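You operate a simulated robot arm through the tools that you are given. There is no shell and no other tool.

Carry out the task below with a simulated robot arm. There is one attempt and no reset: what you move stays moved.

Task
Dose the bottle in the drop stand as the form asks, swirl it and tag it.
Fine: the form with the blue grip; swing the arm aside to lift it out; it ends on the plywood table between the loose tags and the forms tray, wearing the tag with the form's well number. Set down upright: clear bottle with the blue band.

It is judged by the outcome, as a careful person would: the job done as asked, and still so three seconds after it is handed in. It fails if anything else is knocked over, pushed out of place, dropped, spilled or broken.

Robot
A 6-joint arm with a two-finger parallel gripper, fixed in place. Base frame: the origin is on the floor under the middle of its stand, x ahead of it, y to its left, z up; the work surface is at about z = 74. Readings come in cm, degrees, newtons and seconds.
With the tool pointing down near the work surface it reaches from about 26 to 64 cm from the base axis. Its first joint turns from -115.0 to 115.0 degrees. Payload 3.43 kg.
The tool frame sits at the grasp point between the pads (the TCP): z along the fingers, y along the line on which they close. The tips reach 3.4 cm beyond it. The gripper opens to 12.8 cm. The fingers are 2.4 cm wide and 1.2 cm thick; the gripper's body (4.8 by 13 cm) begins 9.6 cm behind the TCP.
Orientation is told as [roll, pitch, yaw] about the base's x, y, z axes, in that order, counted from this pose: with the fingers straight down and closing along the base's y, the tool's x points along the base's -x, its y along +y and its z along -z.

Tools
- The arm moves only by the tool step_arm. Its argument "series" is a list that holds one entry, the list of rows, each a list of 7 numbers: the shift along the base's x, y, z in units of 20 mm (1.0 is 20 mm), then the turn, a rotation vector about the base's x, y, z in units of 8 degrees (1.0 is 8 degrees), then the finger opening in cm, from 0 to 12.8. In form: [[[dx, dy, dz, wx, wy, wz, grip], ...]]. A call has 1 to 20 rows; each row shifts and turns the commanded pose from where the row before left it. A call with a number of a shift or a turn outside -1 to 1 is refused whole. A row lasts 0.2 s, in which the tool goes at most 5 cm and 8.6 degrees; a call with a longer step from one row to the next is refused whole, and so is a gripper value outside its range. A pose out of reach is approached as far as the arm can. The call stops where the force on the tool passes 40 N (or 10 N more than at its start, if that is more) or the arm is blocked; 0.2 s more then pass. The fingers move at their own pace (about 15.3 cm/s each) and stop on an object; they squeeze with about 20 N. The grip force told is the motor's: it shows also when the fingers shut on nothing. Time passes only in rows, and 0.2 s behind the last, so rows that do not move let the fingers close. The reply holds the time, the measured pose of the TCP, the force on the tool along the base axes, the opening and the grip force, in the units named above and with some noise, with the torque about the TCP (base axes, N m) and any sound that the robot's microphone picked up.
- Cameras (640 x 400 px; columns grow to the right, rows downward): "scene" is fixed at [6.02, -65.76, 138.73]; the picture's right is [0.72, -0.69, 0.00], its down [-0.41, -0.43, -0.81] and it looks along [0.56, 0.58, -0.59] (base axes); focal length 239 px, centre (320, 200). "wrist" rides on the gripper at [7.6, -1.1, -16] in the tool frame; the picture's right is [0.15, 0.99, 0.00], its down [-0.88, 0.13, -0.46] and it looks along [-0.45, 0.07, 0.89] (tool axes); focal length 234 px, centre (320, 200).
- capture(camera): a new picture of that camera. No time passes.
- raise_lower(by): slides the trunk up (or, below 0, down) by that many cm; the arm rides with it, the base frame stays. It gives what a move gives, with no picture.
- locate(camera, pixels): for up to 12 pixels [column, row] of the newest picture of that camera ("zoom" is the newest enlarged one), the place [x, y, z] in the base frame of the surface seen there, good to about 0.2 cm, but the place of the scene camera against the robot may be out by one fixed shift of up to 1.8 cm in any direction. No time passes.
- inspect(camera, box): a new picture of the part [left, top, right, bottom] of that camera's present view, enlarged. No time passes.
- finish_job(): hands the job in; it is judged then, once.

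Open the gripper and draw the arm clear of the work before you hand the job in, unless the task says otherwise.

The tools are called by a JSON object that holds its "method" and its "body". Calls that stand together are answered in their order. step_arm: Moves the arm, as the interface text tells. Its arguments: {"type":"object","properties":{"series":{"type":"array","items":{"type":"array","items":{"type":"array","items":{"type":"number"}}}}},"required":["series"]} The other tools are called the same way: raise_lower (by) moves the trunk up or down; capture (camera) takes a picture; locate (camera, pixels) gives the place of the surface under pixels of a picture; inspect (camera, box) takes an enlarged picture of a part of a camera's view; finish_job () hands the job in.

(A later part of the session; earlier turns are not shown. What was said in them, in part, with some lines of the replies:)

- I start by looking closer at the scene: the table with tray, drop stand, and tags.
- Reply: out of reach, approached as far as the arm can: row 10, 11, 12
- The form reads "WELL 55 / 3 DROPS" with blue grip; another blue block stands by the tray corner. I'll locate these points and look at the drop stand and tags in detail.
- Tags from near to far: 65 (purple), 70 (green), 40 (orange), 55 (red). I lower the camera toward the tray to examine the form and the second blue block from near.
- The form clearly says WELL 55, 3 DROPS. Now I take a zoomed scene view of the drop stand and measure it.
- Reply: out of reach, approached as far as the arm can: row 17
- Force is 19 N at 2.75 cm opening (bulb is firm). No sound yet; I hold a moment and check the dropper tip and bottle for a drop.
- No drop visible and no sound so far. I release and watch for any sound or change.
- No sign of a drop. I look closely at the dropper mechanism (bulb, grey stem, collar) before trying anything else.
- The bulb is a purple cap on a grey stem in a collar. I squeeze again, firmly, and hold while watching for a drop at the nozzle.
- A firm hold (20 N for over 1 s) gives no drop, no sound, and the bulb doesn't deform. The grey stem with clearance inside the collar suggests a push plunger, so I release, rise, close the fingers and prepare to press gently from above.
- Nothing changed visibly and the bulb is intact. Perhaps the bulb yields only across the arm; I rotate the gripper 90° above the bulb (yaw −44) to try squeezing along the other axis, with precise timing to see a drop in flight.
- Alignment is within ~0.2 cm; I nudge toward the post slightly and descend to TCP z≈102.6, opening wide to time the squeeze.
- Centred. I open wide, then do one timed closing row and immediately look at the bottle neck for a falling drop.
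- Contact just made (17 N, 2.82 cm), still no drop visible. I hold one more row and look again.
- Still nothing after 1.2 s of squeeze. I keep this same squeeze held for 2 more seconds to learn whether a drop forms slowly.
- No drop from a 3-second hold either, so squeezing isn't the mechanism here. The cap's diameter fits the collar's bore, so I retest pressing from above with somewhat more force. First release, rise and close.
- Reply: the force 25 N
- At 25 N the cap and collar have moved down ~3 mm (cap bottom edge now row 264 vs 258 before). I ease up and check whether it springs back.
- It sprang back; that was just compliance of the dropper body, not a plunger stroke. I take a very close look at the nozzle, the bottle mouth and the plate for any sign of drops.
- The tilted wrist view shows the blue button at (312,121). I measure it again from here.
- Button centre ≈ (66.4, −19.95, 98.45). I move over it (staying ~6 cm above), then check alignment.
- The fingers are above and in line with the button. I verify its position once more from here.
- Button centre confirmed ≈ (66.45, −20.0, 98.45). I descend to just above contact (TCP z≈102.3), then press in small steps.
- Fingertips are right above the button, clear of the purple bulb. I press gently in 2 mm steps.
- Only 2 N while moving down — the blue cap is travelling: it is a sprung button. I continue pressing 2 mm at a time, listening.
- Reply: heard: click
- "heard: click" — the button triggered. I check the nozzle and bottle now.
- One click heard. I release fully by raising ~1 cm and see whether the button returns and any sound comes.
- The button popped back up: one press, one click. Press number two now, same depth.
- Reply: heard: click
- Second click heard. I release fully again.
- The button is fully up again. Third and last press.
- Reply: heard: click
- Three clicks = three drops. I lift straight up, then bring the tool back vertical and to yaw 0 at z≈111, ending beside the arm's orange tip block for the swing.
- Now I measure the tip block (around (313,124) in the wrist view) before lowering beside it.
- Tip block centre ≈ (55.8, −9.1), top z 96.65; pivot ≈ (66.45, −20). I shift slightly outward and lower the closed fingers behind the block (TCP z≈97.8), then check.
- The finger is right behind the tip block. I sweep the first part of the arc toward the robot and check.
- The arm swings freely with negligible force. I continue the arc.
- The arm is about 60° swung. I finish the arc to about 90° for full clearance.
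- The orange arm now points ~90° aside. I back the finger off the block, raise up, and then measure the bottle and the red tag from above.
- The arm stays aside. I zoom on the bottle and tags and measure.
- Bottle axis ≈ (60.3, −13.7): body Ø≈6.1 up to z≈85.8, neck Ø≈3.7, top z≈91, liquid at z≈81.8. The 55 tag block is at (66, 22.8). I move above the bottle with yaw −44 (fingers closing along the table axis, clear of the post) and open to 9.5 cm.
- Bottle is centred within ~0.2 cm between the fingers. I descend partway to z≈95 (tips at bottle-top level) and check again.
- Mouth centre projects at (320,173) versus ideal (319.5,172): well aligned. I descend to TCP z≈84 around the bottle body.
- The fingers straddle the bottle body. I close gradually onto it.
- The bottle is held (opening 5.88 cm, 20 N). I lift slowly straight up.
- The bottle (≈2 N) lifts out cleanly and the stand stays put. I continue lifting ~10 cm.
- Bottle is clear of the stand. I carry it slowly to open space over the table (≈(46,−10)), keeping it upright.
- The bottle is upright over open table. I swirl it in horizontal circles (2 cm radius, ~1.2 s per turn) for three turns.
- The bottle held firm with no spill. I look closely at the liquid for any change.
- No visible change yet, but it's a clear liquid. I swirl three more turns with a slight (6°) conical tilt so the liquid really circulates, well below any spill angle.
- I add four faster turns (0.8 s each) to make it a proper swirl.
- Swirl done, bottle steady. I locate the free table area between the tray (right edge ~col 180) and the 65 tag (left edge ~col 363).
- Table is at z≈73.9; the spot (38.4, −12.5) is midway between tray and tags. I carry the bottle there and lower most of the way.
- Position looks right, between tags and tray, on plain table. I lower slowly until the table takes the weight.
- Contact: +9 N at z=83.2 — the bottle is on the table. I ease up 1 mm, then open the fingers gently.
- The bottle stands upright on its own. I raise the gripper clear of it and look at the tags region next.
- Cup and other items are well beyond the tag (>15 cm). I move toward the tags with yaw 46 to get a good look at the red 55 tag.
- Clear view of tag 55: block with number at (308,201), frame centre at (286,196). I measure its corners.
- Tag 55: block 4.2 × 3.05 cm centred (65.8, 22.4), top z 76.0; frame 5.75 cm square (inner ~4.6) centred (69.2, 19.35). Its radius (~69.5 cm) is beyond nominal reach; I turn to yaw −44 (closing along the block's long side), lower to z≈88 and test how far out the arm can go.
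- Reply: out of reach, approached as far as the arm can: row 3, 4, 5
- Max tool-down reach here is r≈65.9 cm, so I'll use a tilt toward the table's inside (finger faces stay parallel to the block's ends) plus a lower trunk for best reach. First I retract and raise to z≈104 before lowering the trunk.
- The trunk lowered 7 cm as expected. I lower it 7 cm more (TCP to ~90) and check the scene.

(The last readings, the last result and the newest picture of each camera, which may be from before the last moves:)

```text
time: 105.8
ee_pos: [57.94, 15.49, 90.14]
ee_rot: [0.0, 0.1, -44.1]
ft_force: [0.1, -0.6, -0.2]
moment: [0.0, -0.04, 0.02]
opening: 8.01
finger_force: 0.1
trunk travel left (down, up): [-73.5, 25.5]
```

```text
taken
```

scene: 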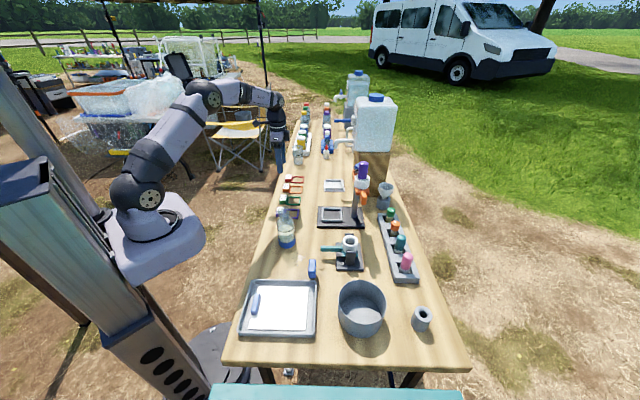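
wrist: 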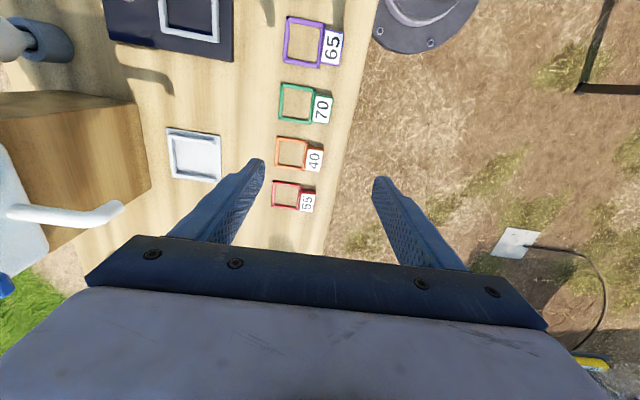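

Trunk is down 14 cm, all clear. Now I tilt 35° toward the table's inside while moving out above tag 55, staying at z≈87.

{"method": "step_arm", "body": {"series": [[[0.35, 0.45, 0, -0.604, -0.63, 0, 8], [0.35, 0.45, 0, -0.604, -0.63, 0, 8], [0.35, 0.45, 0, -0.604, -0.63, 0, 8], [0.35, 0.45, 0, -0.604, -0.63, 0, 8], [0.35, 0.45, 0, -0.604, -0.63, 0, 8], [0.395, 0.4375, -0.4, 0, 0, 0, 8], [0.395, 0.4375, -0.4, 0, 0, 0, 8], [0.395, 0.4375, -0.4, 0, 0, 0, 8], [0.395, 0.4375, -0.4, 0, 0, 0, 8], [0, 0, 0, 0, 0, 0, 8]]]}}

{"method": "capture", "body": {"camera": "wrist"}}

{"method": "inspect", "body": {"camera": "wrist", "box": [240, 100, 400, 220]}}

{"method": "inspect", "body": {"camera": "scene", "box": [250, 90, 350, 240]}}

```text
time: 108.0
ee_pos: [64.69, 23.6, 86.72]
ee_rot: [0.2, -34.9, -44.2]
ft_force: [-0.2, 0.1, 0.2]
moment: [0.04, 0.01, -0.03]
opening: 8.02
finger_force: 0.1
trunk travel left (down, up): [-73.5, 25.5]
```

```text
taken
```

wrist: 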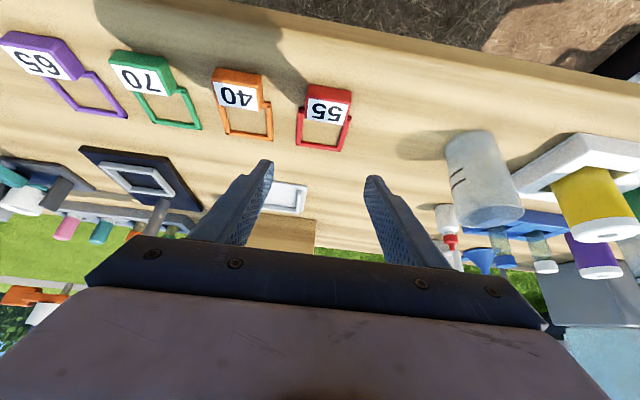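

```text
3.33 times, centred on (320, 160) of wrist
```

zoom: 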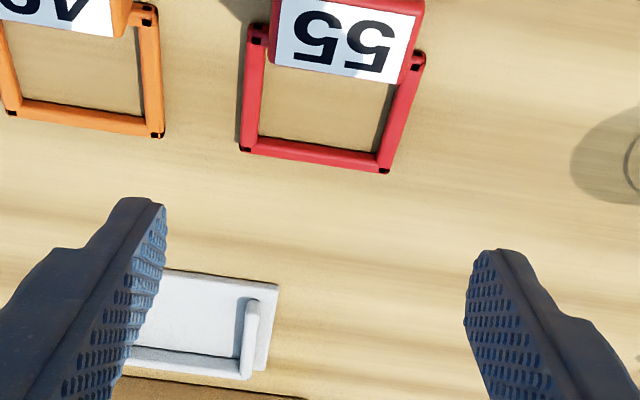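

```text
2.67 times, centred on (300, 165) of scene
```

zoom: 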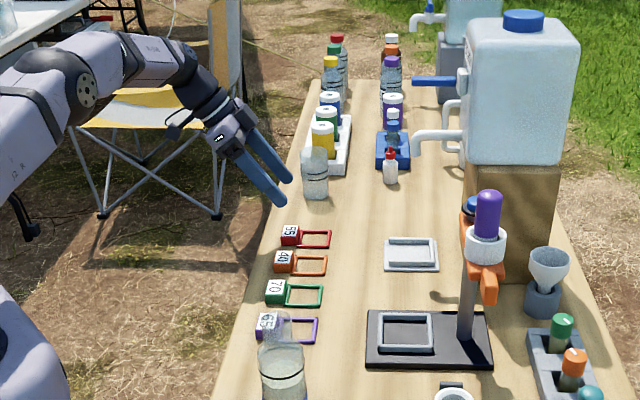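

Pose reached without hitting limits. I measure the block and frame in this view.

{"method": "inspect", "body": {"camera": "wrist", "box": [285, 75, 365, 160]}}

{"method": "locate", "body": {"camera": "wrist", "pixels": [[328, 106], [309, 100], [349, 104], [308, 117], [342, 122], [327, 93], [295, 144], [335, 151], [300, 110], [349, 116], [316, 146]]}}

```text
4.71 times, centred on (325, 118) of wrist
```

zoom: 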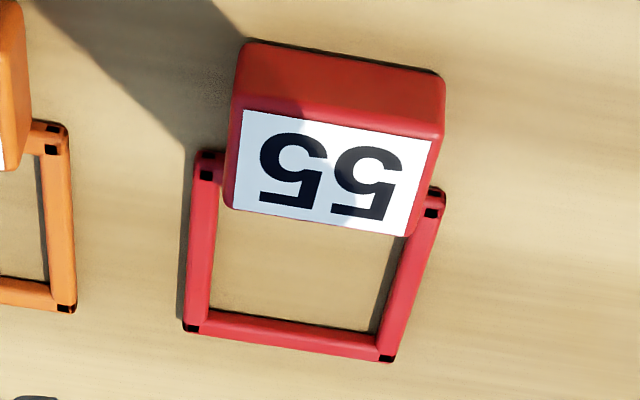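

```text
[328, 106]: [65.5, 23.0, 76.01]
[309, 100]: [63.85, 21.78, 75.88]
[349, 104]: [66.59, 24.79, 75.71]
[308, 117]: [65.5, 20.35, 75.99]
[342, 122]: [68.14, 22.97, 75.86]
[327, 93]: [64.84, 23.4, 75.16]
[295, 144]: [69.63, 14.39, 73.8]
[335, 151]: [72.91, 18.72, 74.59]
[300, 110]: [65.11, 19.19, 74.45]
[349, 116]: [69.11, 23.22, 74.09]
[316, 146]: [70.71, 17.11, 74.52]
```

The block is centred along the closing line (offset ≈0). I descend to just above grasp height and check.

{"method": "step_arm", "body": {"series": [[[0, 0, -0.8, 0, 0, 0, 8], [0, 0, -0.8, 0, 0, 0, 8], [0, 0, -0.8, 0, 0, 0, 8], [0, 0, -0.8, 0, 0, 0, 8], [0, 0, -0.6, 0, 0, 0, 8], [0, 0, 0, 0, 0, 0, 8]]]}}

{"method": "inspect", "body": {"camera": "wrist", "box": [240, 100, 400, 220]}}

{"method": "inspect", "body": {"camera": "scene", "box": [260, 140, 320, 220]}}

```text
time: 109.4
ee_pos: [64.67, 23.5, 79.12]
ee_rot: [0.3, -34.9, -44.2]
ft_force: [0.8, -0.6, 1.0]
moment: [0.02, 0.02, 0.01]
opening: 8.01
finger_force: 0.1
trunk travel left (down, up): [-73.5, 25.5]
```

```text
3.33 times, centred on (320, 160) of wrist
```

zoom: 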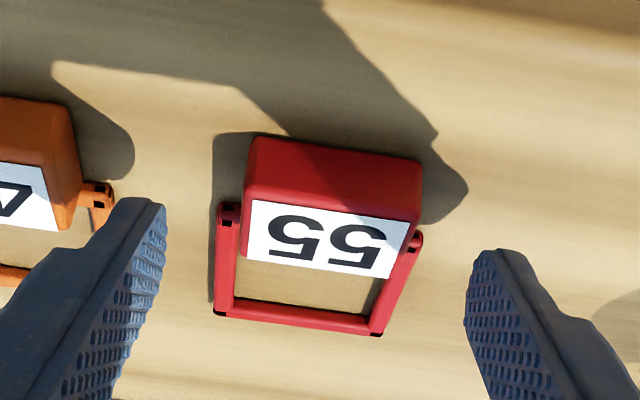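

```text
5.00 times, centred on (290, 180) of scene
```

zoom: 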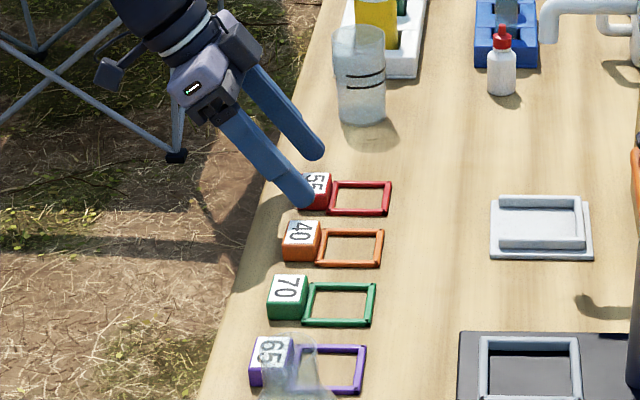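

Aligned within ~0.1 cm. I narrow the opening to 6.6 cm (clear of tag 40) and descend to TCP z≈77.8.

{"method": "step_arm", "body": {"series": [[[0.035, 0.035, 0, 0, 0, 0, 7.2], [0, 0, -0.2, 0, 0, 0, 6.6], [0, 0, -0.25, 0, 0, 0, 6.6], [0, 0, -0.2, 0, 0, 0, 6.6], [0, 0, 0, 0, 0, 0, 6.6]]]}}

{"method": "inspect", "body": {"camera": "wrist", "box": [240, 100, 400, 220]}}

{"method": "inspect", "body": {"camera": "scene", "box": [260, 140, 320, 220]}}

```text
time: 110.6
ee_pos: [64.78, 23.55, 77.93]
ee_rot: [0.2, -35.0, -44.2]
ft_force: [0.5, -0.7, -0.1]
moment: [0.0, -0.03, 0.02]
opening: 6.57
finger_force: 0.1
trunk travel left (down, up): [-73.5, 25.5]
```

```text
3.33 times, centred on (320, 160) of wrist
```

zoom: 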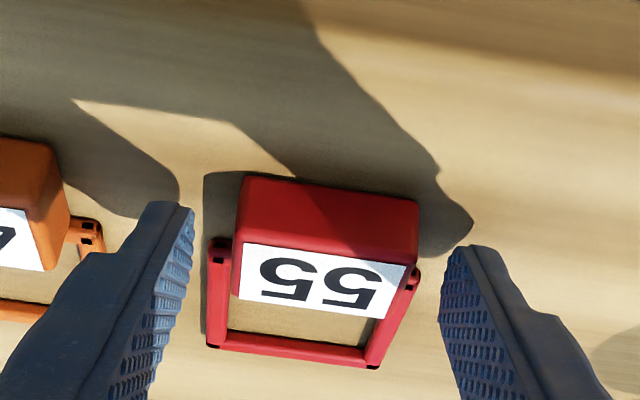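

```text
5.00 times, centred on (290, 180) of scene
```

zoom: 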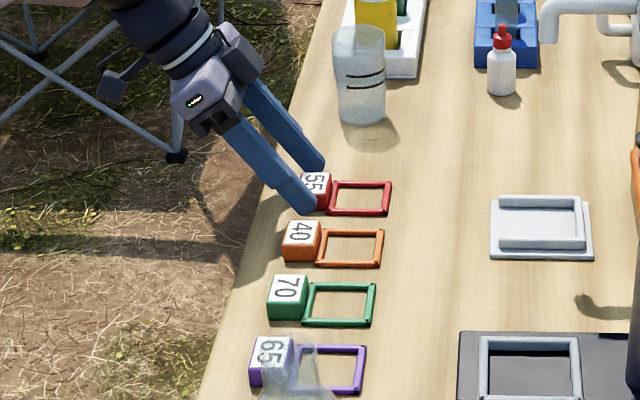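

The fingers straddle the block ends without touching tag 40. I close gradually.

{"method": "step_arm", "body": {"series": [[[0, 0, 0, 0, 0, 0, 5.6], [0, 0, 0, 0, 0, 0, 5.0], [0, 0, 0, 0, 0, 0, 4.6], [0, 0, 0, 0, 0, 0, 4.3], [0, 0, 0, 0, 0, 0, 4.0], [0, 0, 0, 0, 0, 0, 3.5], [0, 0, 0, 0, 0, 0, 3.0], [0, 0, 0, 0, 0, 0, 3.0]]]}}

{"method": "inspect", "body": {"camera": "wrist", "box": [240, 100, 400, 220]}}

```text
time: 112.4
ee_pos: [64.75, 23.57, 77.95]
ee_rot: [0.2, -34.8, -44.3]
ft_force: [1.0, -0.2, 0.1]
moment: [-0.01, -0.03, -0.01]
opening: 4.48
finger_force: 20.2
trunk travel left (down, up): [-73.5, 25.5]
```

```text
3.33 times, centred on (320, 160) of wrist
```

zoom: 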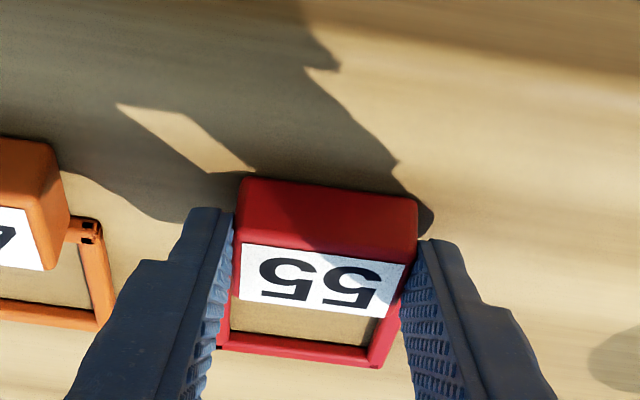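

Gripped at 4.48 cm with 20 N. I lift slowly.

{"method": "step_arm", "body": {"series": [[[0, 0, 0.2, 0, 0, 0, 3], [0, 0, 0.4, 0, 0, 0, 3], [0, 0, 0.5, 0, 0, 0, 3], [0, 0, 0.5, 0, 0, 0, 3], [0, 0, 0, 0, 0, 0, 3]]]}}

{"method": "inspect", "body": {"camera": "wrist", "box": [240, 100, 400, 220]}}

{"method": "inspect", "body": {"camera": "scene", "box": [260, 140, 320, 220]}}

```text
time: 113.6
ee_pos: [64.76, 23.56, 81.19]
ee_rot: [0.2, -35.0, -44.1]
ft_force: [0.5, -0.1, 0.8]
moment: [0.0, 0.03, -0.02]
opening: 4.47
finger_force: 19.4
trunk travel left (down, up): [-73.5, 25.5]
```

```text
3.33 times, centred on (320, 160) of wrist
```

zoom: 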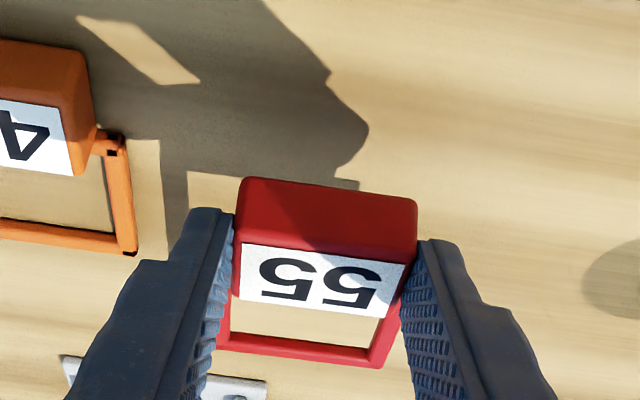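

```text
5.00 times, centred on (290, 180) of scene
```

zoom: 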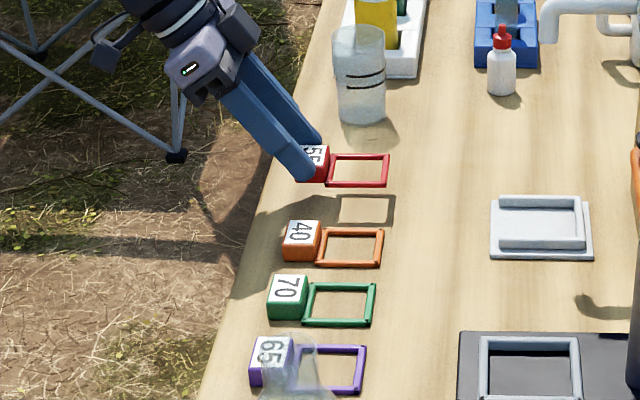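

Tag 55 is lifted, level in the grip. I raise it and carry it inward, turning to yaw −90 so the frame leads toward −y, at a safe height (tag bottom above bottle top).

{"method": "step_arm", "body": {"series": [[[-0.3, -0.3, 1, 0, 0, 0, 3], [-0.3, -0.3, 1, 0, 0, 0, 3], [-0.3, -0.3, 1, 0, 0, 0, 3], [-0.3, -0.3, 1, 0, 0, 0, 3], [-1, -1, 1, 0, 0, 0, 3], [-1, -1, 1, 0, 0, 0, 3], [-1, -1, 1, 0, 0, 0, 3], [-1, -1, 1, 0, 0, 0, 3], [-0.9, -0.7, 0.4, 0, 0, -0.96, 3], [-0.9, -0.7, 0.3, 0, 0, -0.96, 3], [-0.9, -0.7, 0, 0, 0, -0.96, 3], [-0.9, -0.7, 0, 0, 0, -0.96, 3], [-0.9, -0.7, 0, 0, 0, -0.96, 3], [-0.9, -0.7, 0, 0, 0, -0.94, 3], [0, 0, 0, 0, 0, 0, 3]]]}}

{"method": "capture", "body": {"camera": "wrist"}}

{"method": "capture", "body": {"camera": "scene"}}

```text
time: 116.8
ee_pos: [43.52, 4.78, 98.55]
ee_rot: [0.1, -34.9, -90.3]
ft_force: [0.7, 0.2, -1.3]
moment: [0.02, 0.01, 0.03]
opening: 4.47
finger_force: 19.8
trunk travel left (down, up): [-73.5, 25.5]
```

```text
taken
```

wrist: 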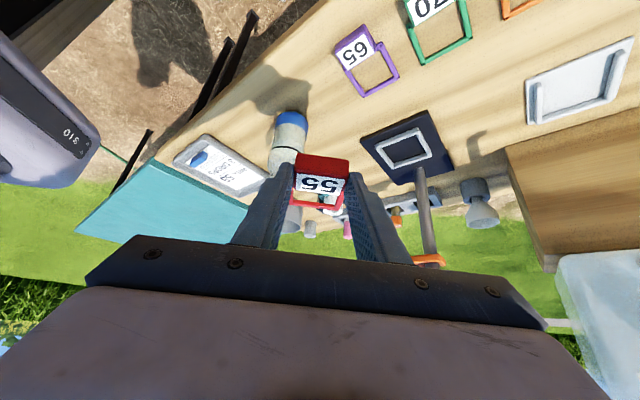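

```text
taken
```

scene: 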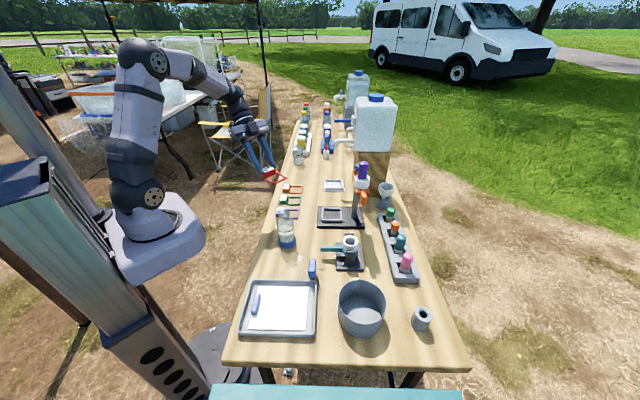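

The tag is held well. I move closer so that the frame is near but not yet over the bottle, then look.

{"method": "step_arm", "body": {"series": [[[-0.64, -0.6, 0, 0, 0, 0, 3], [-0.64, -0.6, 0, 0, 0, 0, 3], [-0.64, -0.6, 0, 0, 0, 0, 3], [-0.64, -0.6, 0, 0, 0, 0, 3], [0, 0, 0, 0, 0, 0, 3]]]}}

{"method": "capture", "body": {"camera": "wrist"}}

{"method": "inspect", "body": {"camera": "wrist", "box": [240, 100, 400, 220]}}

{"method": "inspect", "body": {"camera": "scene", "box": [250, 150, 330, 260]}}

```text
time: 118.0
ee_pos: [38.44, 0.02, 98.65]
ee_rot: [0.2, -34.9, -90.1]
ft_force: [0.5, 0.0, 0.1]
moment: [-0.02, 0.01, 0.0]
opening: 4.52
finger_force: 20.1
trunk travel left (down, up): [-73.5, 25.5]
```

```text
taken
```

wrist: 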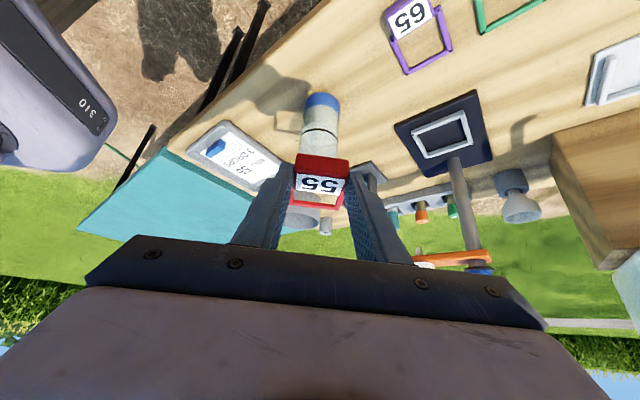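

```text
3.33 times, centred on (320, 160) of wrist
```

zoom: 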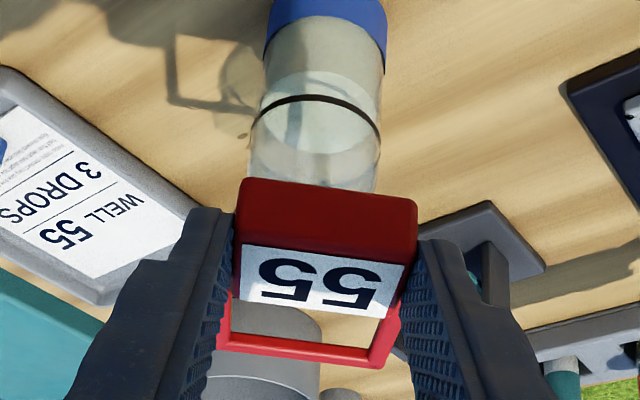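

```text
3.64 times, centred on (290, 205) of scene
```

zoom: 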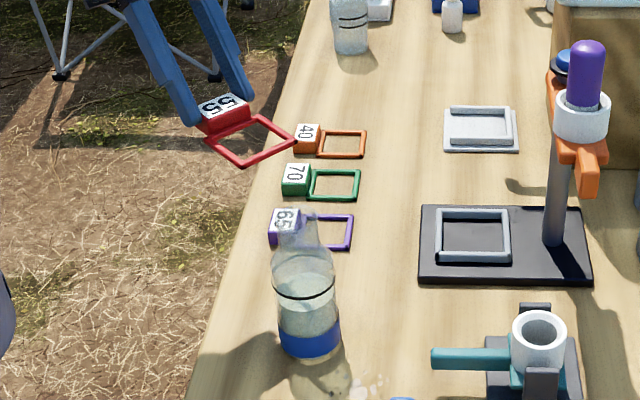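

The bottle axis lines up laterally (x≈38.5). I move the frame over the bottle mouth at the same height (≈4 cm above) and look at the alignment.

{"method": "step_arm", "body": {"series": [[[0, -0.8, 0, 0, 0, 0, 3], [0, -0.8, 0, 0, 0, 0, 3], [0, -0.8, 0, 0, 0, 0, 3], [0, -0.8, 0, 0, 0, 0, 3], [0, 0, 0, 0, 0, 0, 3]]]}}

{"method": "capture", "body": {"camera": "wrist"}}

{"method": "inspect", "body": {"camera": "wrist", "box": [260, 130, 380, 230]}}

{"method": "inspect", "body": {"camera": "scene", "box": [255, 170, 325, 260]}}

```text
time: 119.2
ee_pos: [38.46, -6.41, 98.48]
ee_rot: [0.2, -34.9, -90.1]
ft_force: [-0.2, -0.3, -0.2]
moment: [0.04, -0.01, -0.02]
opening: 4.48
finger_force: 19.8
trunk travel left (down, up): [-73.5, 25.5]
```

```text
taken
```

wrist: 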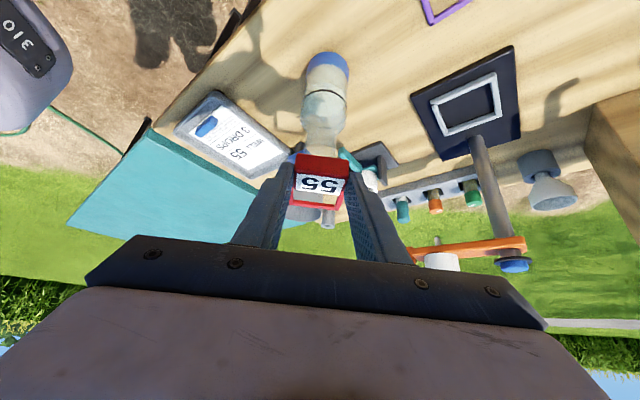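

```text
4.00 times, centred on (320, 180) of wrist
```

zoom: 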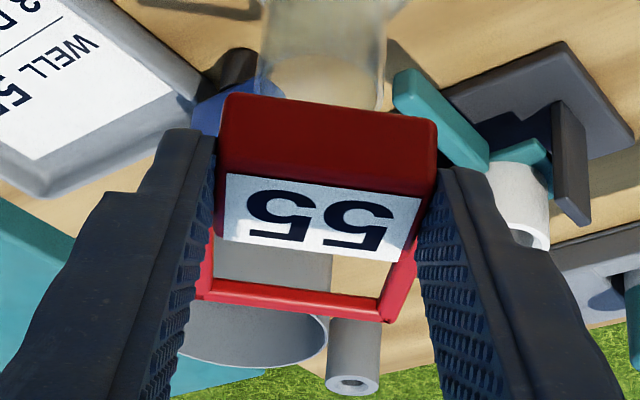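

```text
4.44 times, centred on (290, 215) of scene
```

zoom: 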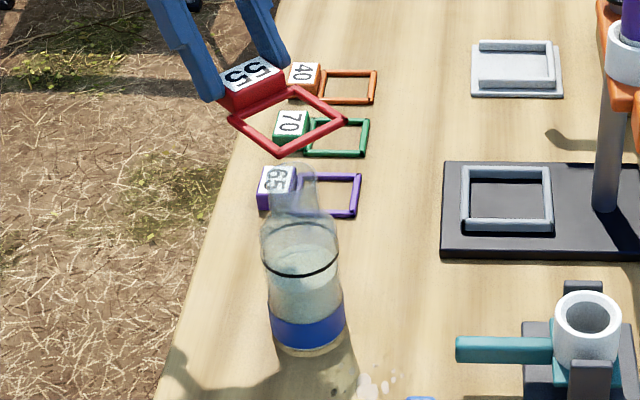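

Lateral alignment looks good in the wrist view. I zoom the scene view to check the frame against the bottle mouth in the other direction.

{"method": "inspect", "body": {"camera": "scene", "box": [264, 180, 304, 225]}}

{"method": "locate", "body": {"camera": "scene", "pixels": [[270, 197], [281, 205], [296, 197], [287, 190], [283, 205], [275, 186]]}}

{"method": "locate", "body": {"camera": "wrist", "pixels": [[293, 203], [312, 209], [336, 210], [293, 190], [345, 195], [320, 182]]}}

```text
8.89 times, centred on (284, 202) of scene
```

zoom: 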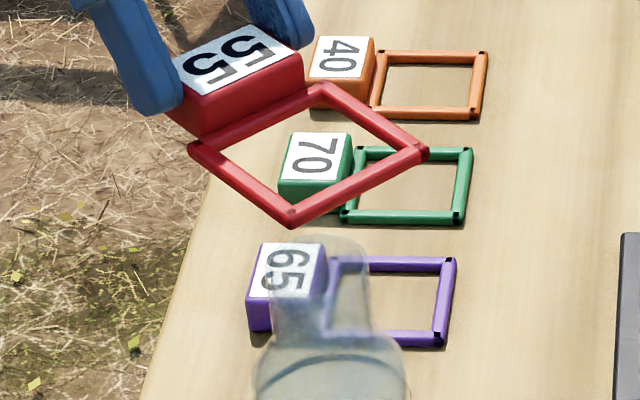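

```text
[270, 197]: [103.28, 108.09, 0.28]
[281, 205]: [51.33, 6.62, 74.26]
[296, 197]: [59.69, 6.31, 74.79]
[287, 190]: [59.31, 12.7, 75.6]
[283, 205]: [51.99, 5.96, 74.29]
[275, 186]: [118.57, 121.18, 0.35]
```

```text
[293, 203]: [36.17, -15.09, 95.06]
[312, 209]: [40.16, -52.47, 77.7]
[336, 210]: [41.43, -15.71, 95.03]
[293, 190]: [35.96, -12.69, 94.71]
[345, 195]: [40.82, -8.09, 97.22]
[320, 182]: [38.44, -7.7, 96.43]
```

Heights make parallax here; I lower the frame to just above the mouth (TCP z≈95.8) to judge alignment better.

{"method": "step_arm", "body": {"series": [[[0, 0, -0.5, 0, 0, 0, 3], [0, 0, -0.5, 0, 0, 0, 3], [0, 0, -0.3, 0, 0, 0, 3], [0, 0, 0, 0, 0, 0, 3]]]}}

{"method": "inspect", "body": {"camera": "scene", "box": [264, 185, 304, 230]}}

{"method": "inspect", "body": {"camera": "wrist", "box": [270, 140, 370, 220]}}

```text
time: 120.2
ee_pos: [38.41, -6.42, 96.0]
ee_rot: [0.3, -34.8, -90.2]
ft_force: [0.3, -1.0, 0.0]
moment: [0.01, 0.03, 0.0]
opening: 4.5
finger_force: 20.4
trunk travel left (down, up): [-73.5, 25.5]
```

```text
8.89 times, centred on (284, 208) of scene
```

zoom: 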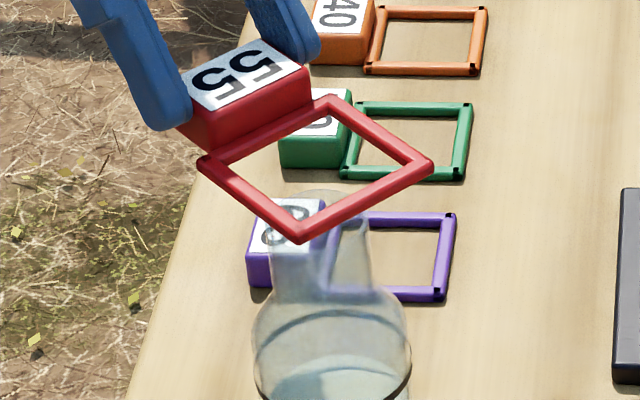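

```text
5.00 times, centred on (320, 180) of wrist
```

zoom: 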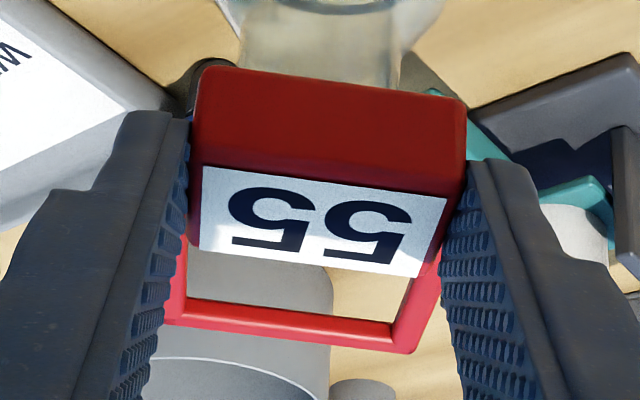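

Wrist geometry puts the frame centre at ≈(38.5, −12.6), within ~0.2 cm of the bottle axis. I lower in small steps watching force and view.

{"method": "step_arm", "body": {"series": [[[0, 0, -0.2, 0, 0, 0, 3], [0, 0, -0.2, 0, 0, 0, 3], [0, 0, -0.2, 0, 0, 0, 3], [0, 0, -0.2, 0, 0, 0, 3]]]}}

{"method": "inspect", "body": {"camera": "scene", "box": [264, 185, 304, 230]}}

{"method": "inspect", "body": {"camera": "wrist", "box": [270, 140, 370, 220]}}

```text
time: 121.2
ee_pos: [38.52, -6.36, 94.43]
ee_rot: [0.3, -34.9, -90.1]
ft_force: [-0.9, 0.9, 0.6]
moment: [0.06, 0.02, 0.01]
opening: 4.47
finger_force: 19.9
trunk travel left (down, up): [-73.5, 25.5]
```

```text
8.89 times, centred on (284, 208) of scene
```

zoom: 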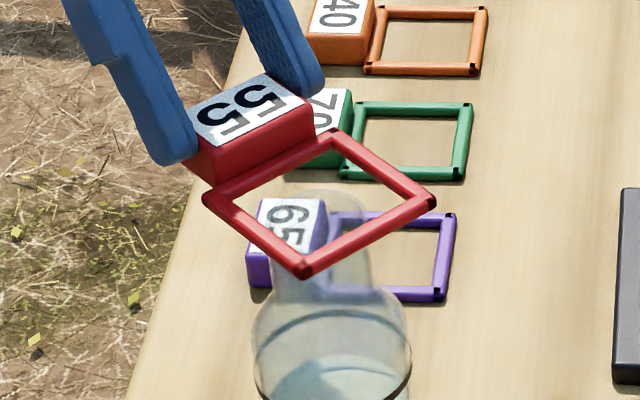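

```text
5.00 times, centred on (320, 180) of wrist
```

zoom: 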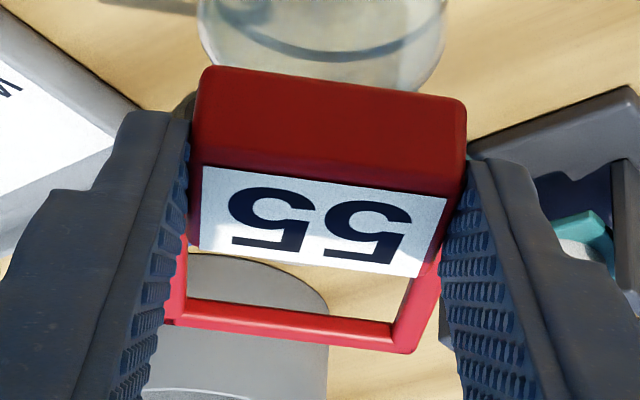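

Frame bottom is ~0.4 cm above the mouth and estimated offset is ≤0.3 cm (clearance ~0.45). I lower in 2 mm steps watching the force.

{"method": "step_arm", "body": {"series": [[[0, 0, -0.1, 0, 0, 0, 3], [0, 0, -0.1, 0, 0, 0, 3], [0, 0, -0.1, 0, 0, 0, 3]]]}}

{"method": "inspect", "body": {"camera": "scene", "box": [264, 185, 304, 230]}}

{"method": "step_arm", "body": {"series": [[[0, 0, -0.1, 0, 0, 0, 3], [0, 0, -0.1, 0, 0, 0, 3]]]}}

{"method": "inspect", "body": {"camera": "scene", "box": [264, 185, 304, 230]}}

```text
time: 122.0
ee_pos: [38.47, -6.44, 93.71]
ee_rot: [0.3, -34.9, -90.0]
ft_force: [0.0, 0.2, -0.3]
moment: [0.02, 0.0, -0.03]
opening: 4.48
finger_force: 20.2
trunk travel left (down, up): [-73.5, 25.5]
```

```text
8.89 times, centred on (284, 208) of scene
```

zoom: 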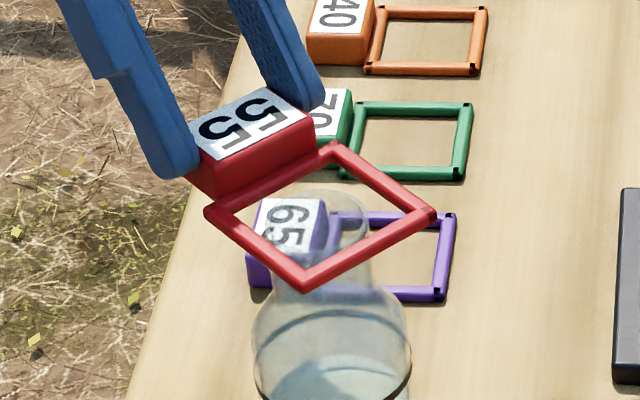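

```text
time: 122.6
ee_pos: [38.57, -6.43, 93.45]
ee_rot: [0.4, -34.9, -90.2]
ft_force: [-0.1, 0.8, 0.9]
moment: [0.04, 0.01, -0.01]
opening: 4.47
finger_force: 19.6
trunk travel left (down, up): [-73.5, 25.5]
```

```text
8.89 times, centred on (284, 208) of scene
```

zoom: 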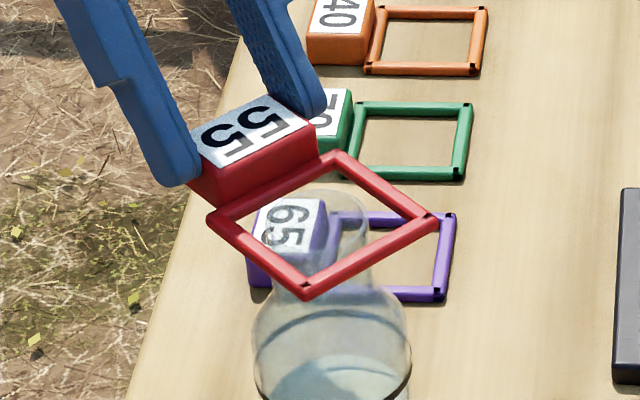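

The frame now coincides with the mouth ring in view (both centred at zoom (321,219)) with no contact force — well centred. I continue down over the neck in small steps.

{"method": "step_arm", "body": {"series": [[[0, 0, -0.1, 0, 0, 0, 3], [0, 0, -0.1, 0, 0, 0, 3], [0, 0, -0.1, 0, 0, 0, 3]]]}}

{"method": "step_arm", "body": {"series": [[[0, 0, -0.1, 0, 0, 0, 3], [0, 0, -0.1, 0, 0, 0, 3], [0, 0, -0.1, 0, 0, 0, 3]]]}}

{"method": "inspect", "body": {"camera": "scene", "box": [264, 185, 304, 230]}}

{"method": "inspect", "body": {"camera": "wrist", "box": [270, 140, 370, 220]}}

```text
time: 123.4
ee_pos: [38.49, -6.4, 92.71]
ee_rot: [0.2, -34.9, -90.1]
ft_force: [-0.2, 0.5, -0.9]
moment: [0.03, 0.01, 0.03]
opening: 4.5
finger_force: 20.1
trunk travel left (down, up): [-73.5, 25.5]
```

```text
time: 124.2
ee_pos: [38.51, -6.37, 92.18]
ee_rot: [0.3, -34.9, -90.1]
ft_force: [0.0, 1.2, -0.1]
moment: [0.03, -0.03, 0.02]
opening: 4.49
finger_force: 19.5
trunk travel left (down, up): [-73.5, 25.5]
```

```text
8.89 times, centred on (284, 208) of scene
```

zoom: 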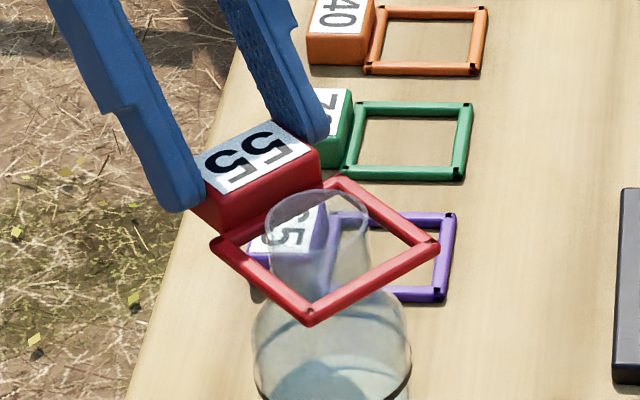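

```text
5.00 times, centred on (320, 180) of wrist
```

zoom: 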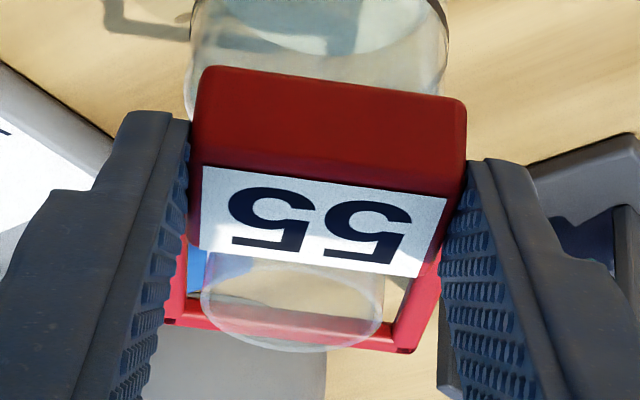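

The neck is clearly inside the frame, centred. I continue down toward the shoulder in small steps until light contact.

{"method": "step_arm", "body": {"series": [[[0, 0, -0.1, 0, 0, 0, 3], [0, 0, -0.1, 0, 0, 0, 3], [0, 0, -0.1, 0, 0, 0, 3]]]}}

{"method": "step_arm", "body": {"series": [[[0, 0, -0.1, 0, 0, 0, 3], [0, 0, -0.1, 0, 0, 0, 3]]]}}

{"method": "inspect", "body": {"camera": "scene", "box": [264, 185, 304, 230]}}

```text
time: 125.0
ee_pos: [38.49, -6.42, 91.45]
ee_rot: [0.2, -34.8, -90.1]
ft_force: [0.0, -0.5, -0.1]
moment: [0.0, 0.01, -0.03]
opening: 4.51
finger_force: 20.4
trunk travel left (down, up): [-73.5, 25.5]
```

```text
time: 125.6
ee_pos: [38.4, -6.42, 91.2]
ee_rot: [0.1, -35.0, -90.1]
ft_force: [1.0, 0.6, 0.2]
moment: [0.03, 0.03, 0.03]
opening: 4.47
finger_force: 19.9
trunk travel left (down, up): [-73.5, 25.5]
```

```text
8.89 times, centred on (284, 208) of scene
```

zoom: 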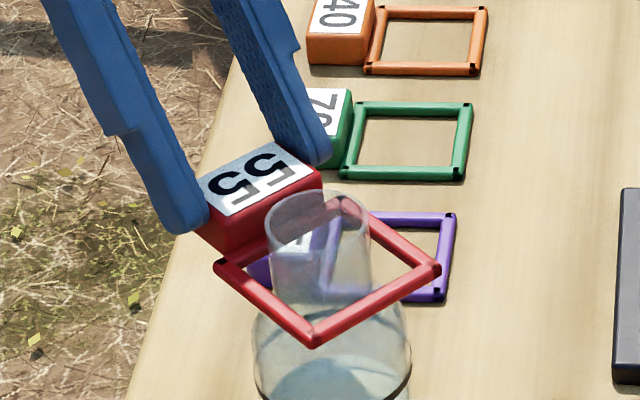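

Going well; the frame is at the base of the neck. I continue in small steps.

{"method": "step_arm", "body": {"series": [[[0, 0, -0.1, 0, 0, 0, 3], [0, 0, -0.1, 0, 0, 0, 3]]]}}

{"method": "step_arm", "body": {"series": [[[0, 0, -0.1, 0, 0, 0, 3]]]}}

{"method": "step_arm", "body": {"series": [[[0, 0, -0.1, 0, 0, 0, 3]]]}}

{"method": "inspect", "body": {"camera": "scene", "box": [264, 185, 304, 230]}}

{"method": "inspect", "body": {"camera": "wrist", "box": [270, 140, 370, 220]}}

```text
time: 126.2
ee_pos: [38.45, -6.3, 90.73]
ee_rot: [0.3, -34.9, -90.1]
ft_force: [-0.6, 0.2, -0.1]
moment: [0.01, 0.01, 0.01]
opening: 4.47
finger_force: 19.9
trunk travel left (down, up): [-73.5, 25.5]
```

```text
time: 126.6
ee_pos: [38.48, -6.33, 90.63]
ee_rot: [0.2, -35.0, -90.1]
ft_force: [-0.7, -0.1, 0.5]
moment: [0.03, -0.01, -0.01]
opening: 4.48
finger_force: 20.1
trunk travel left (down, up): [-73.5, 25.5]
```

```text
time: 127.0
ee_pos: [38.36, -6.42, 90.34]
ee_rot: [0.3, -34.9, -90.0]
ft_force: [-1.0, 0.3, 0.2]
moment: [0.07, -0.04, 0.0]
opening: 4.49
finger_force: 20.4
trunk travel left (down, up): [-73.5, 25.5]
```

```text
8.89 times, centred on (284, 208) of scene
```

zoom: 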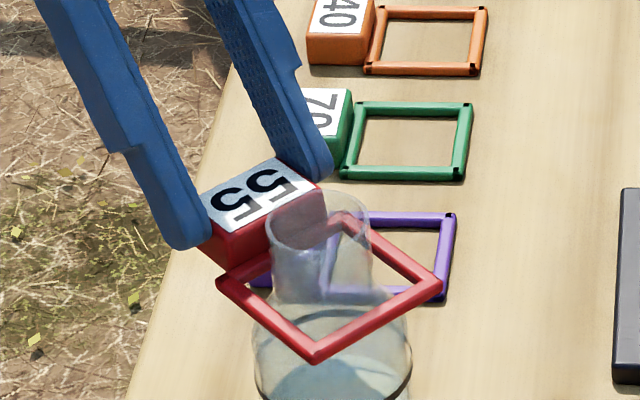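

```text
5.00 times, centred on (320, 180) of wrist
```

zoom: 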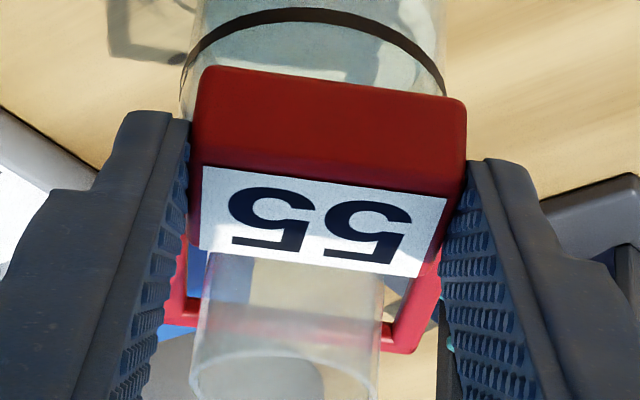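

Still no firm contact; frame bottom ≈ z 86.3. A few more small steps.

{"method": "step_arm", "body": {"series": [[[0, 0, -0.1, 0, 0, 0, 3]]]}}

{"method": "step_arm", "body": {"series": [[[0, 0, -0.1, 0, 0, 0, 3]]]}}

{"method": "step_arm", "body": {"series": [[[0, 0, -0.1, 0, 0, 0, 3]]]}}

{"method": "inspect", "body": {"camera": "scene", "box": [264, 185, 304, 230]}}

```text
time: 127.4
ee_pos: [38.5, -6.41, 90.09]
ee_rot: [0.2, -34.8, -90.1]
ft_force: [0.9, 0.6, -0.1]
moment: [0.02, 0.04, 0.01]
opening: 4.5
finger_force: 20.1
trunk travel left (down, up): [-73.5, 25.5]
```

```text
time: 127.8
ee_pos: [38.49, -6.42, 90.03]
ee_rot: [0.2, -34.8, -90.1]
ft_force: [-0.1, 0.4, 0.0]
moment: [-0.02, 0.0, -0.02]
opening: 4.5
finger_force: 19.7
trunk travel left (down, up): [-73.5, 25.5]
```

```text
time: 128.2
ee_pos: [38.55, -6.3, 89.84]
ee_rot: [0.3, -35.0, -90.2]
ft_force: [-1.4, 3.9, 10.9]
moment: [-0.54, 0.04, -0.05]
opening: 4.49
finger_force: 20.1
trunk travel left (down, up): [-73.5, 25.5]
```

```text
8.89 times, centred on (284, 208) of scene
```

zoom: 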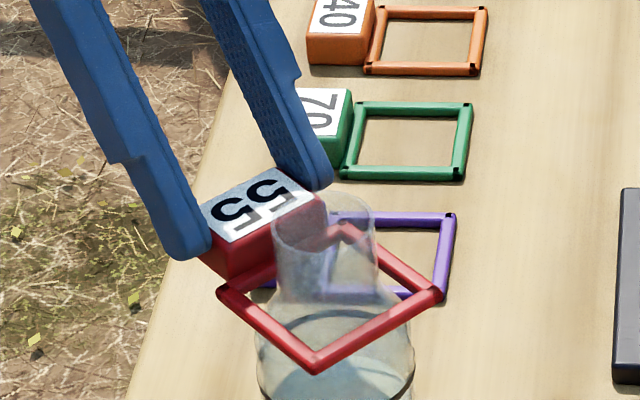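

Contact (≈11 N): the frame has reached the shoulder and nudges the bottle slightly. I ease up 2 mm right away and check.

{"method": "step_arm", "body": {"series": [[[0, 0, 0.1, 0, 0, 0, 3]]]}}

{"method": "inspect", "body": {"camera": "scene", "box": [264, 185, 304, 230]}}

{"method": "inspect", "body": {"camera": "wrist", "box": [270, 120, 370, 220]}}

```text
time: 128.6
ee_pos: [38.37, -6.43, 89.76]
ee_rot: [0.1, -34.9, -90.1]
ft_force: [0.0, 0.5, 2.0]
moment: [-0.11, -0.02, 0.01]
opening: 4.49
finger_force: 19.9
trunk travel left (down, up): [-73.5, 25.5]
```

```text
8.89 times, centred on (284, 208) of scene
```

zoom: 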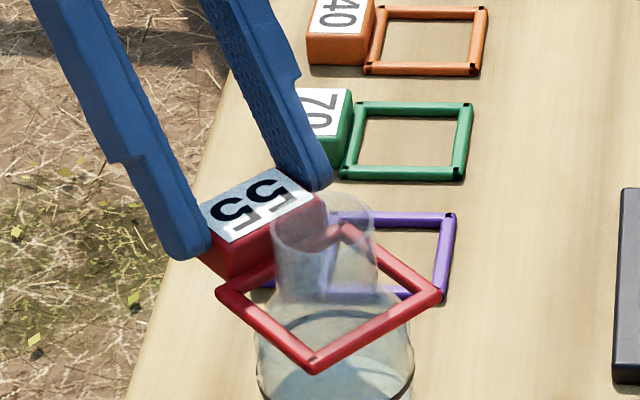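

```text
4.00 times, centred on (320, 170) of wrist
```

zoom: 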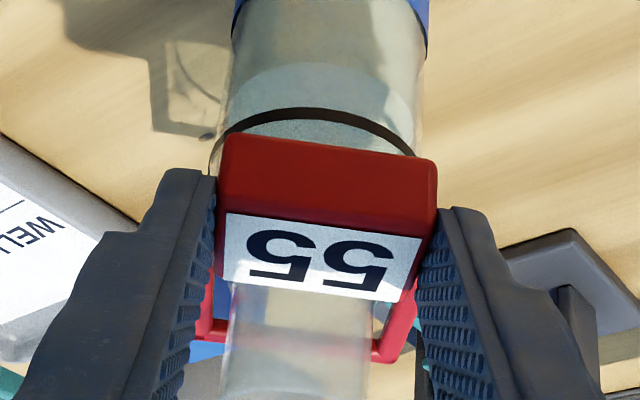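

Only 2 N contact now and the frame is seated on the shoulder. I open the fingers gradually to let the tag settle.

{"method": "step_arm", "body": {"series": [[[0, 0, 0.03, 0, 0, 0, 4.2], [0, 0, 0, 0, 0, 0, 4.5], [0, 0, 0, 0, 0, 0, 4.7], [0, 0, 0, 0, 0, 0, 5.0], [0, 0, 0, 0, 0, 0, 5.5]]]}}

{"method": "inspect", "body": {"camera": "scene", "box": [264, 185, 304, 240]}}

{"method": "inspect", "body": {"camera": "wrist", "box": [270, 120, 370, 220]}}

```text
time: 129.8
ee_pos: [38.53, -6.38, 90.0]
ee_rot: [0.2, -34.9, -90.1]
ft_force: [0.7, 0.3, 0.1]
moment: [-0.01, -0.01, 0.02]
opening: 5.5
finger_force: 0.0
trunk travel left (down, up): [-73.5, 25.5]
```

```text
7.27 times, centred on (284, 212) of scene
```

zoom: 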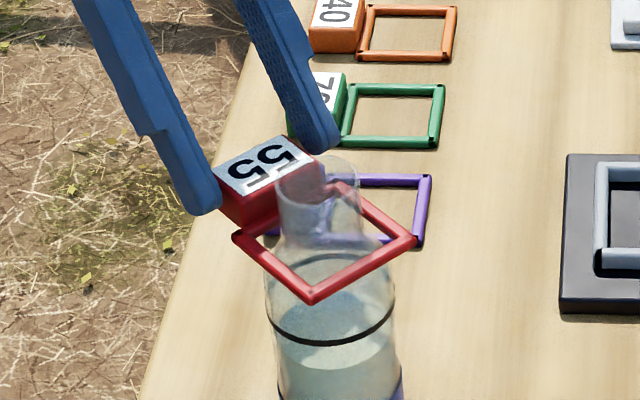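

```text
4.00 times, centred on (320, 170) of wrist
```

zoom: 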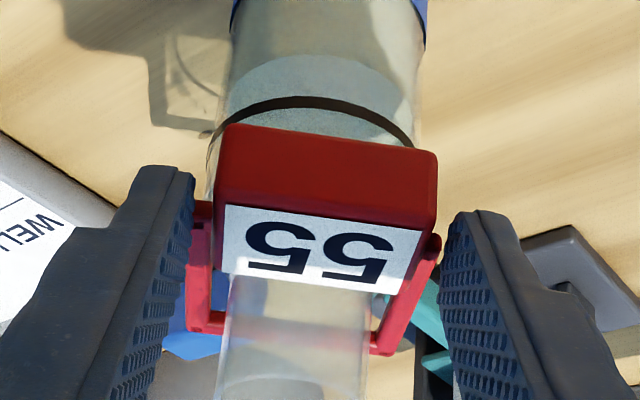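

The tag sits on the shoulder around the neck and the bottle stands. I open wider and withdraw back along the tool axis (up and away from the bottle).

{"method": "step_arm", "body": {"series": [[[0, 0, 0, 0, 0, 0, 6.5], [0, 0, 0, 0, 0, 0, 7.5], [0, 0.2, 0.29, 0, 0, 0, 7.5], [0, 0.4, 0.57, 0, 0, 0, 7.5], [0, 0.57, 0.82, 0, 0, 0, 7.5], [0, 0.57, 0.82, 0, 0, 0, 7.5], [0, 0.57, 0.82, 0, 0, 0, 7.5], [0, 0.57, 0.82, 0, 0, 0, 7.5], [0, 0.57, 0.82, 0, 0, 0, 7.5], [0, 0, 0, 0, 0, 0, 7.5]]]}}

{"method": "capture", "body": {"camera": "wrist"}}

{"method": "capture", "body": {"camera": "scene"}}

{"method": "inspect", "body": {"camera": "scene", "box": [260, 185, 320, 260]}}

```text
time: 132.0
ee_pos: [38.42, 0.43, 100.0]
ee_rot: [0.3, -34.9, -90.1]
ft_force: [0.1, -0.3, 0.1]
moment: [0.0, 0.02, 0.0]
opening: 7.5
finger_force: 0.1
trunk travel left (down, up): [-73.5, 25.5]
```

```text
taken
```

wrist: 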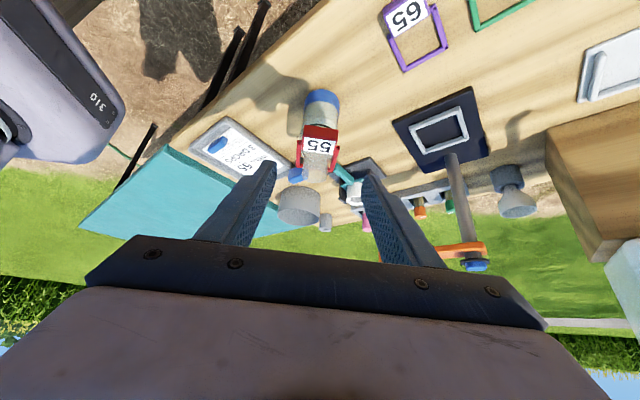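

```text
taken
```

scene: 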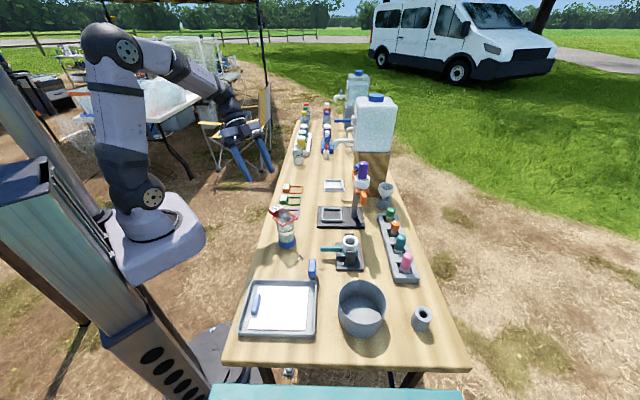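

```text
5.33 times, centred on (290, 222) of scene
```

zoom: 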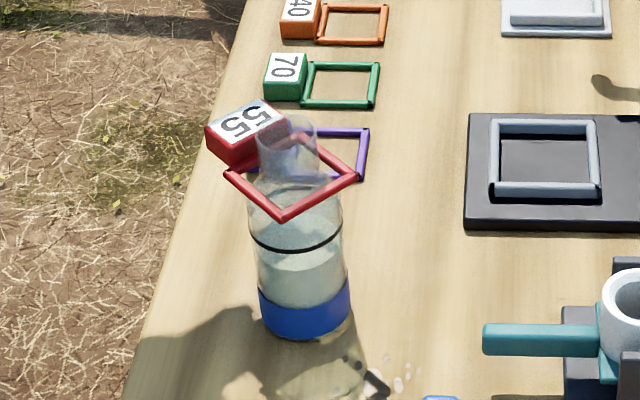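

The bottle stands upright wearing tag 55 around its neck. I draw the arm further clear, wait, and verify stability.

{"method": "step_arm", "body": {"series": [[[0.3, 0.6, 1, 0, 0, 0, 7.5], [0.3, 0.6, 1, 0, 0, 0, 7.5], [0.3, 0.6, 1, 0, 0, 0, 7.5], [0.3, 0.6, 1, 0, 0, 0, 7.5], [0.3, 0.6, 1, 0, 0, 0, 7.5], [0, 0, 0, 0, 0, 0, 7.5], [0, 0, 0, 0, 0, 0, 7.5], [0, 0, 0, 0, 0, 0, 7.5], [0, 0, 0, 0, 0, 0, 7.5], [0, 0, 0, 0, 0, 0, 7.5], [0, 0, 0, 0, 0, 0, 7.5], [0, 0, 0, 0, 0, 0, 7.5], [0, 0, 0, 0, 0, 0, 7.5], [0, 0, 0, 0, 0, 0, 7.5], [0, 0, 0, 0, 0, 0, 7.5]]]}}

{"method": "capture", "body": {"camera": "scene"}}

{"method": "inspect", "body": {"camera": "scene", "box": [260, 185, 320, 260]}}

{"method": "inspect", "body": {"camera": "wrist", "box": [200, 60, 440, 230]}}

```text
time: 135.2
ee_pos: [41.45, 6.5, 109.9]
ee_rot: [0.2, -34.9, -90.2]
ft_force: [0.5, 0.0, 0.5]
moment: [0.02, -0.04, -0.01]
opening: 7.5
finger_force: 0.1
trunk travel left (down, up): [-73.5, 25.5]
```

```text
taken
```

scene: 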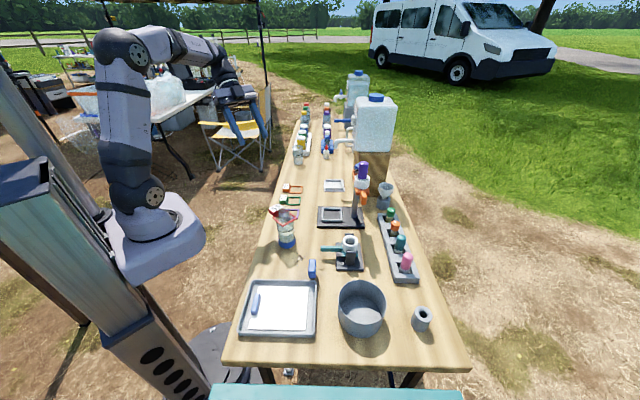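

```text
5.33 times, centred on (290, 222) of scene
```

zoom: 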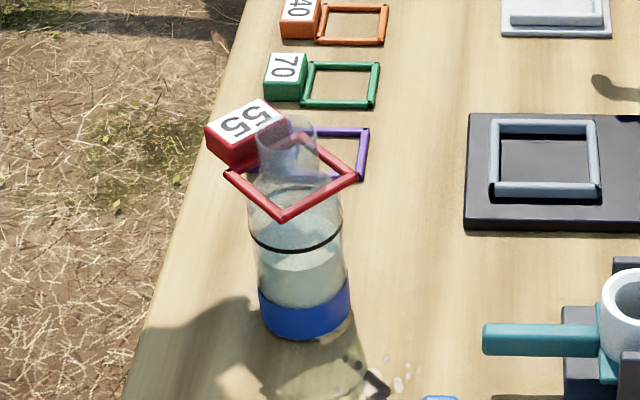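

```text
2.35 times, centred on (320, 145) of wrist
```

zoom: 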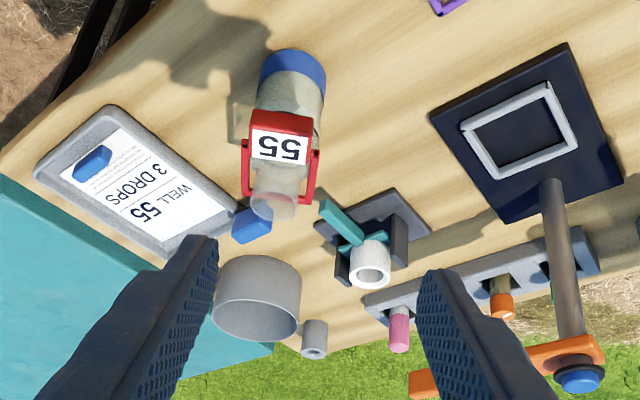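

Bottle 55 is upright and still, wearing tag 55 between the tags and the tray; the dropper arm is aside, other items are in place, and the gripper is open and clear. I hand in the job.

{"method": "finish_job", "body": {}}

```text
The job is handed in.
```

The bottle was dosed, swirled and tagged as the form asked, and I've handed the job in.

- **Dose:** The form with the blue grip reads WELL 55, 3 DROPS. I pressed the blue button on the stand's post three times and heard one click per press. I never saw a drop fall, so the count rests on the clicks. Before finding the button I squeezed the purple bulb and pressed it from above. Neither gave a click or a visible drop, and nothing was damaged.
- **Swirl:** I swung the drop arm aside, lifted the bottle out and swirled it for about ten turns, with at most about 6° of tilt. Nothing spilled. The liquid looked the same before and after.
- **Placement and tag:** The bottle with the blue band stands upright on the plywood table, between the loose tags and the forms tray. The red 55 tag is around its neck, resting on the shoulder. It stayed put for several seconds after I let go.
- **Left as is:** The drop arm is still swung aside and the robot's trunk is 14 cm lower than at the start. The other three tags, the tray and the stand look undisturbed. The gripper is open and clear of the work.
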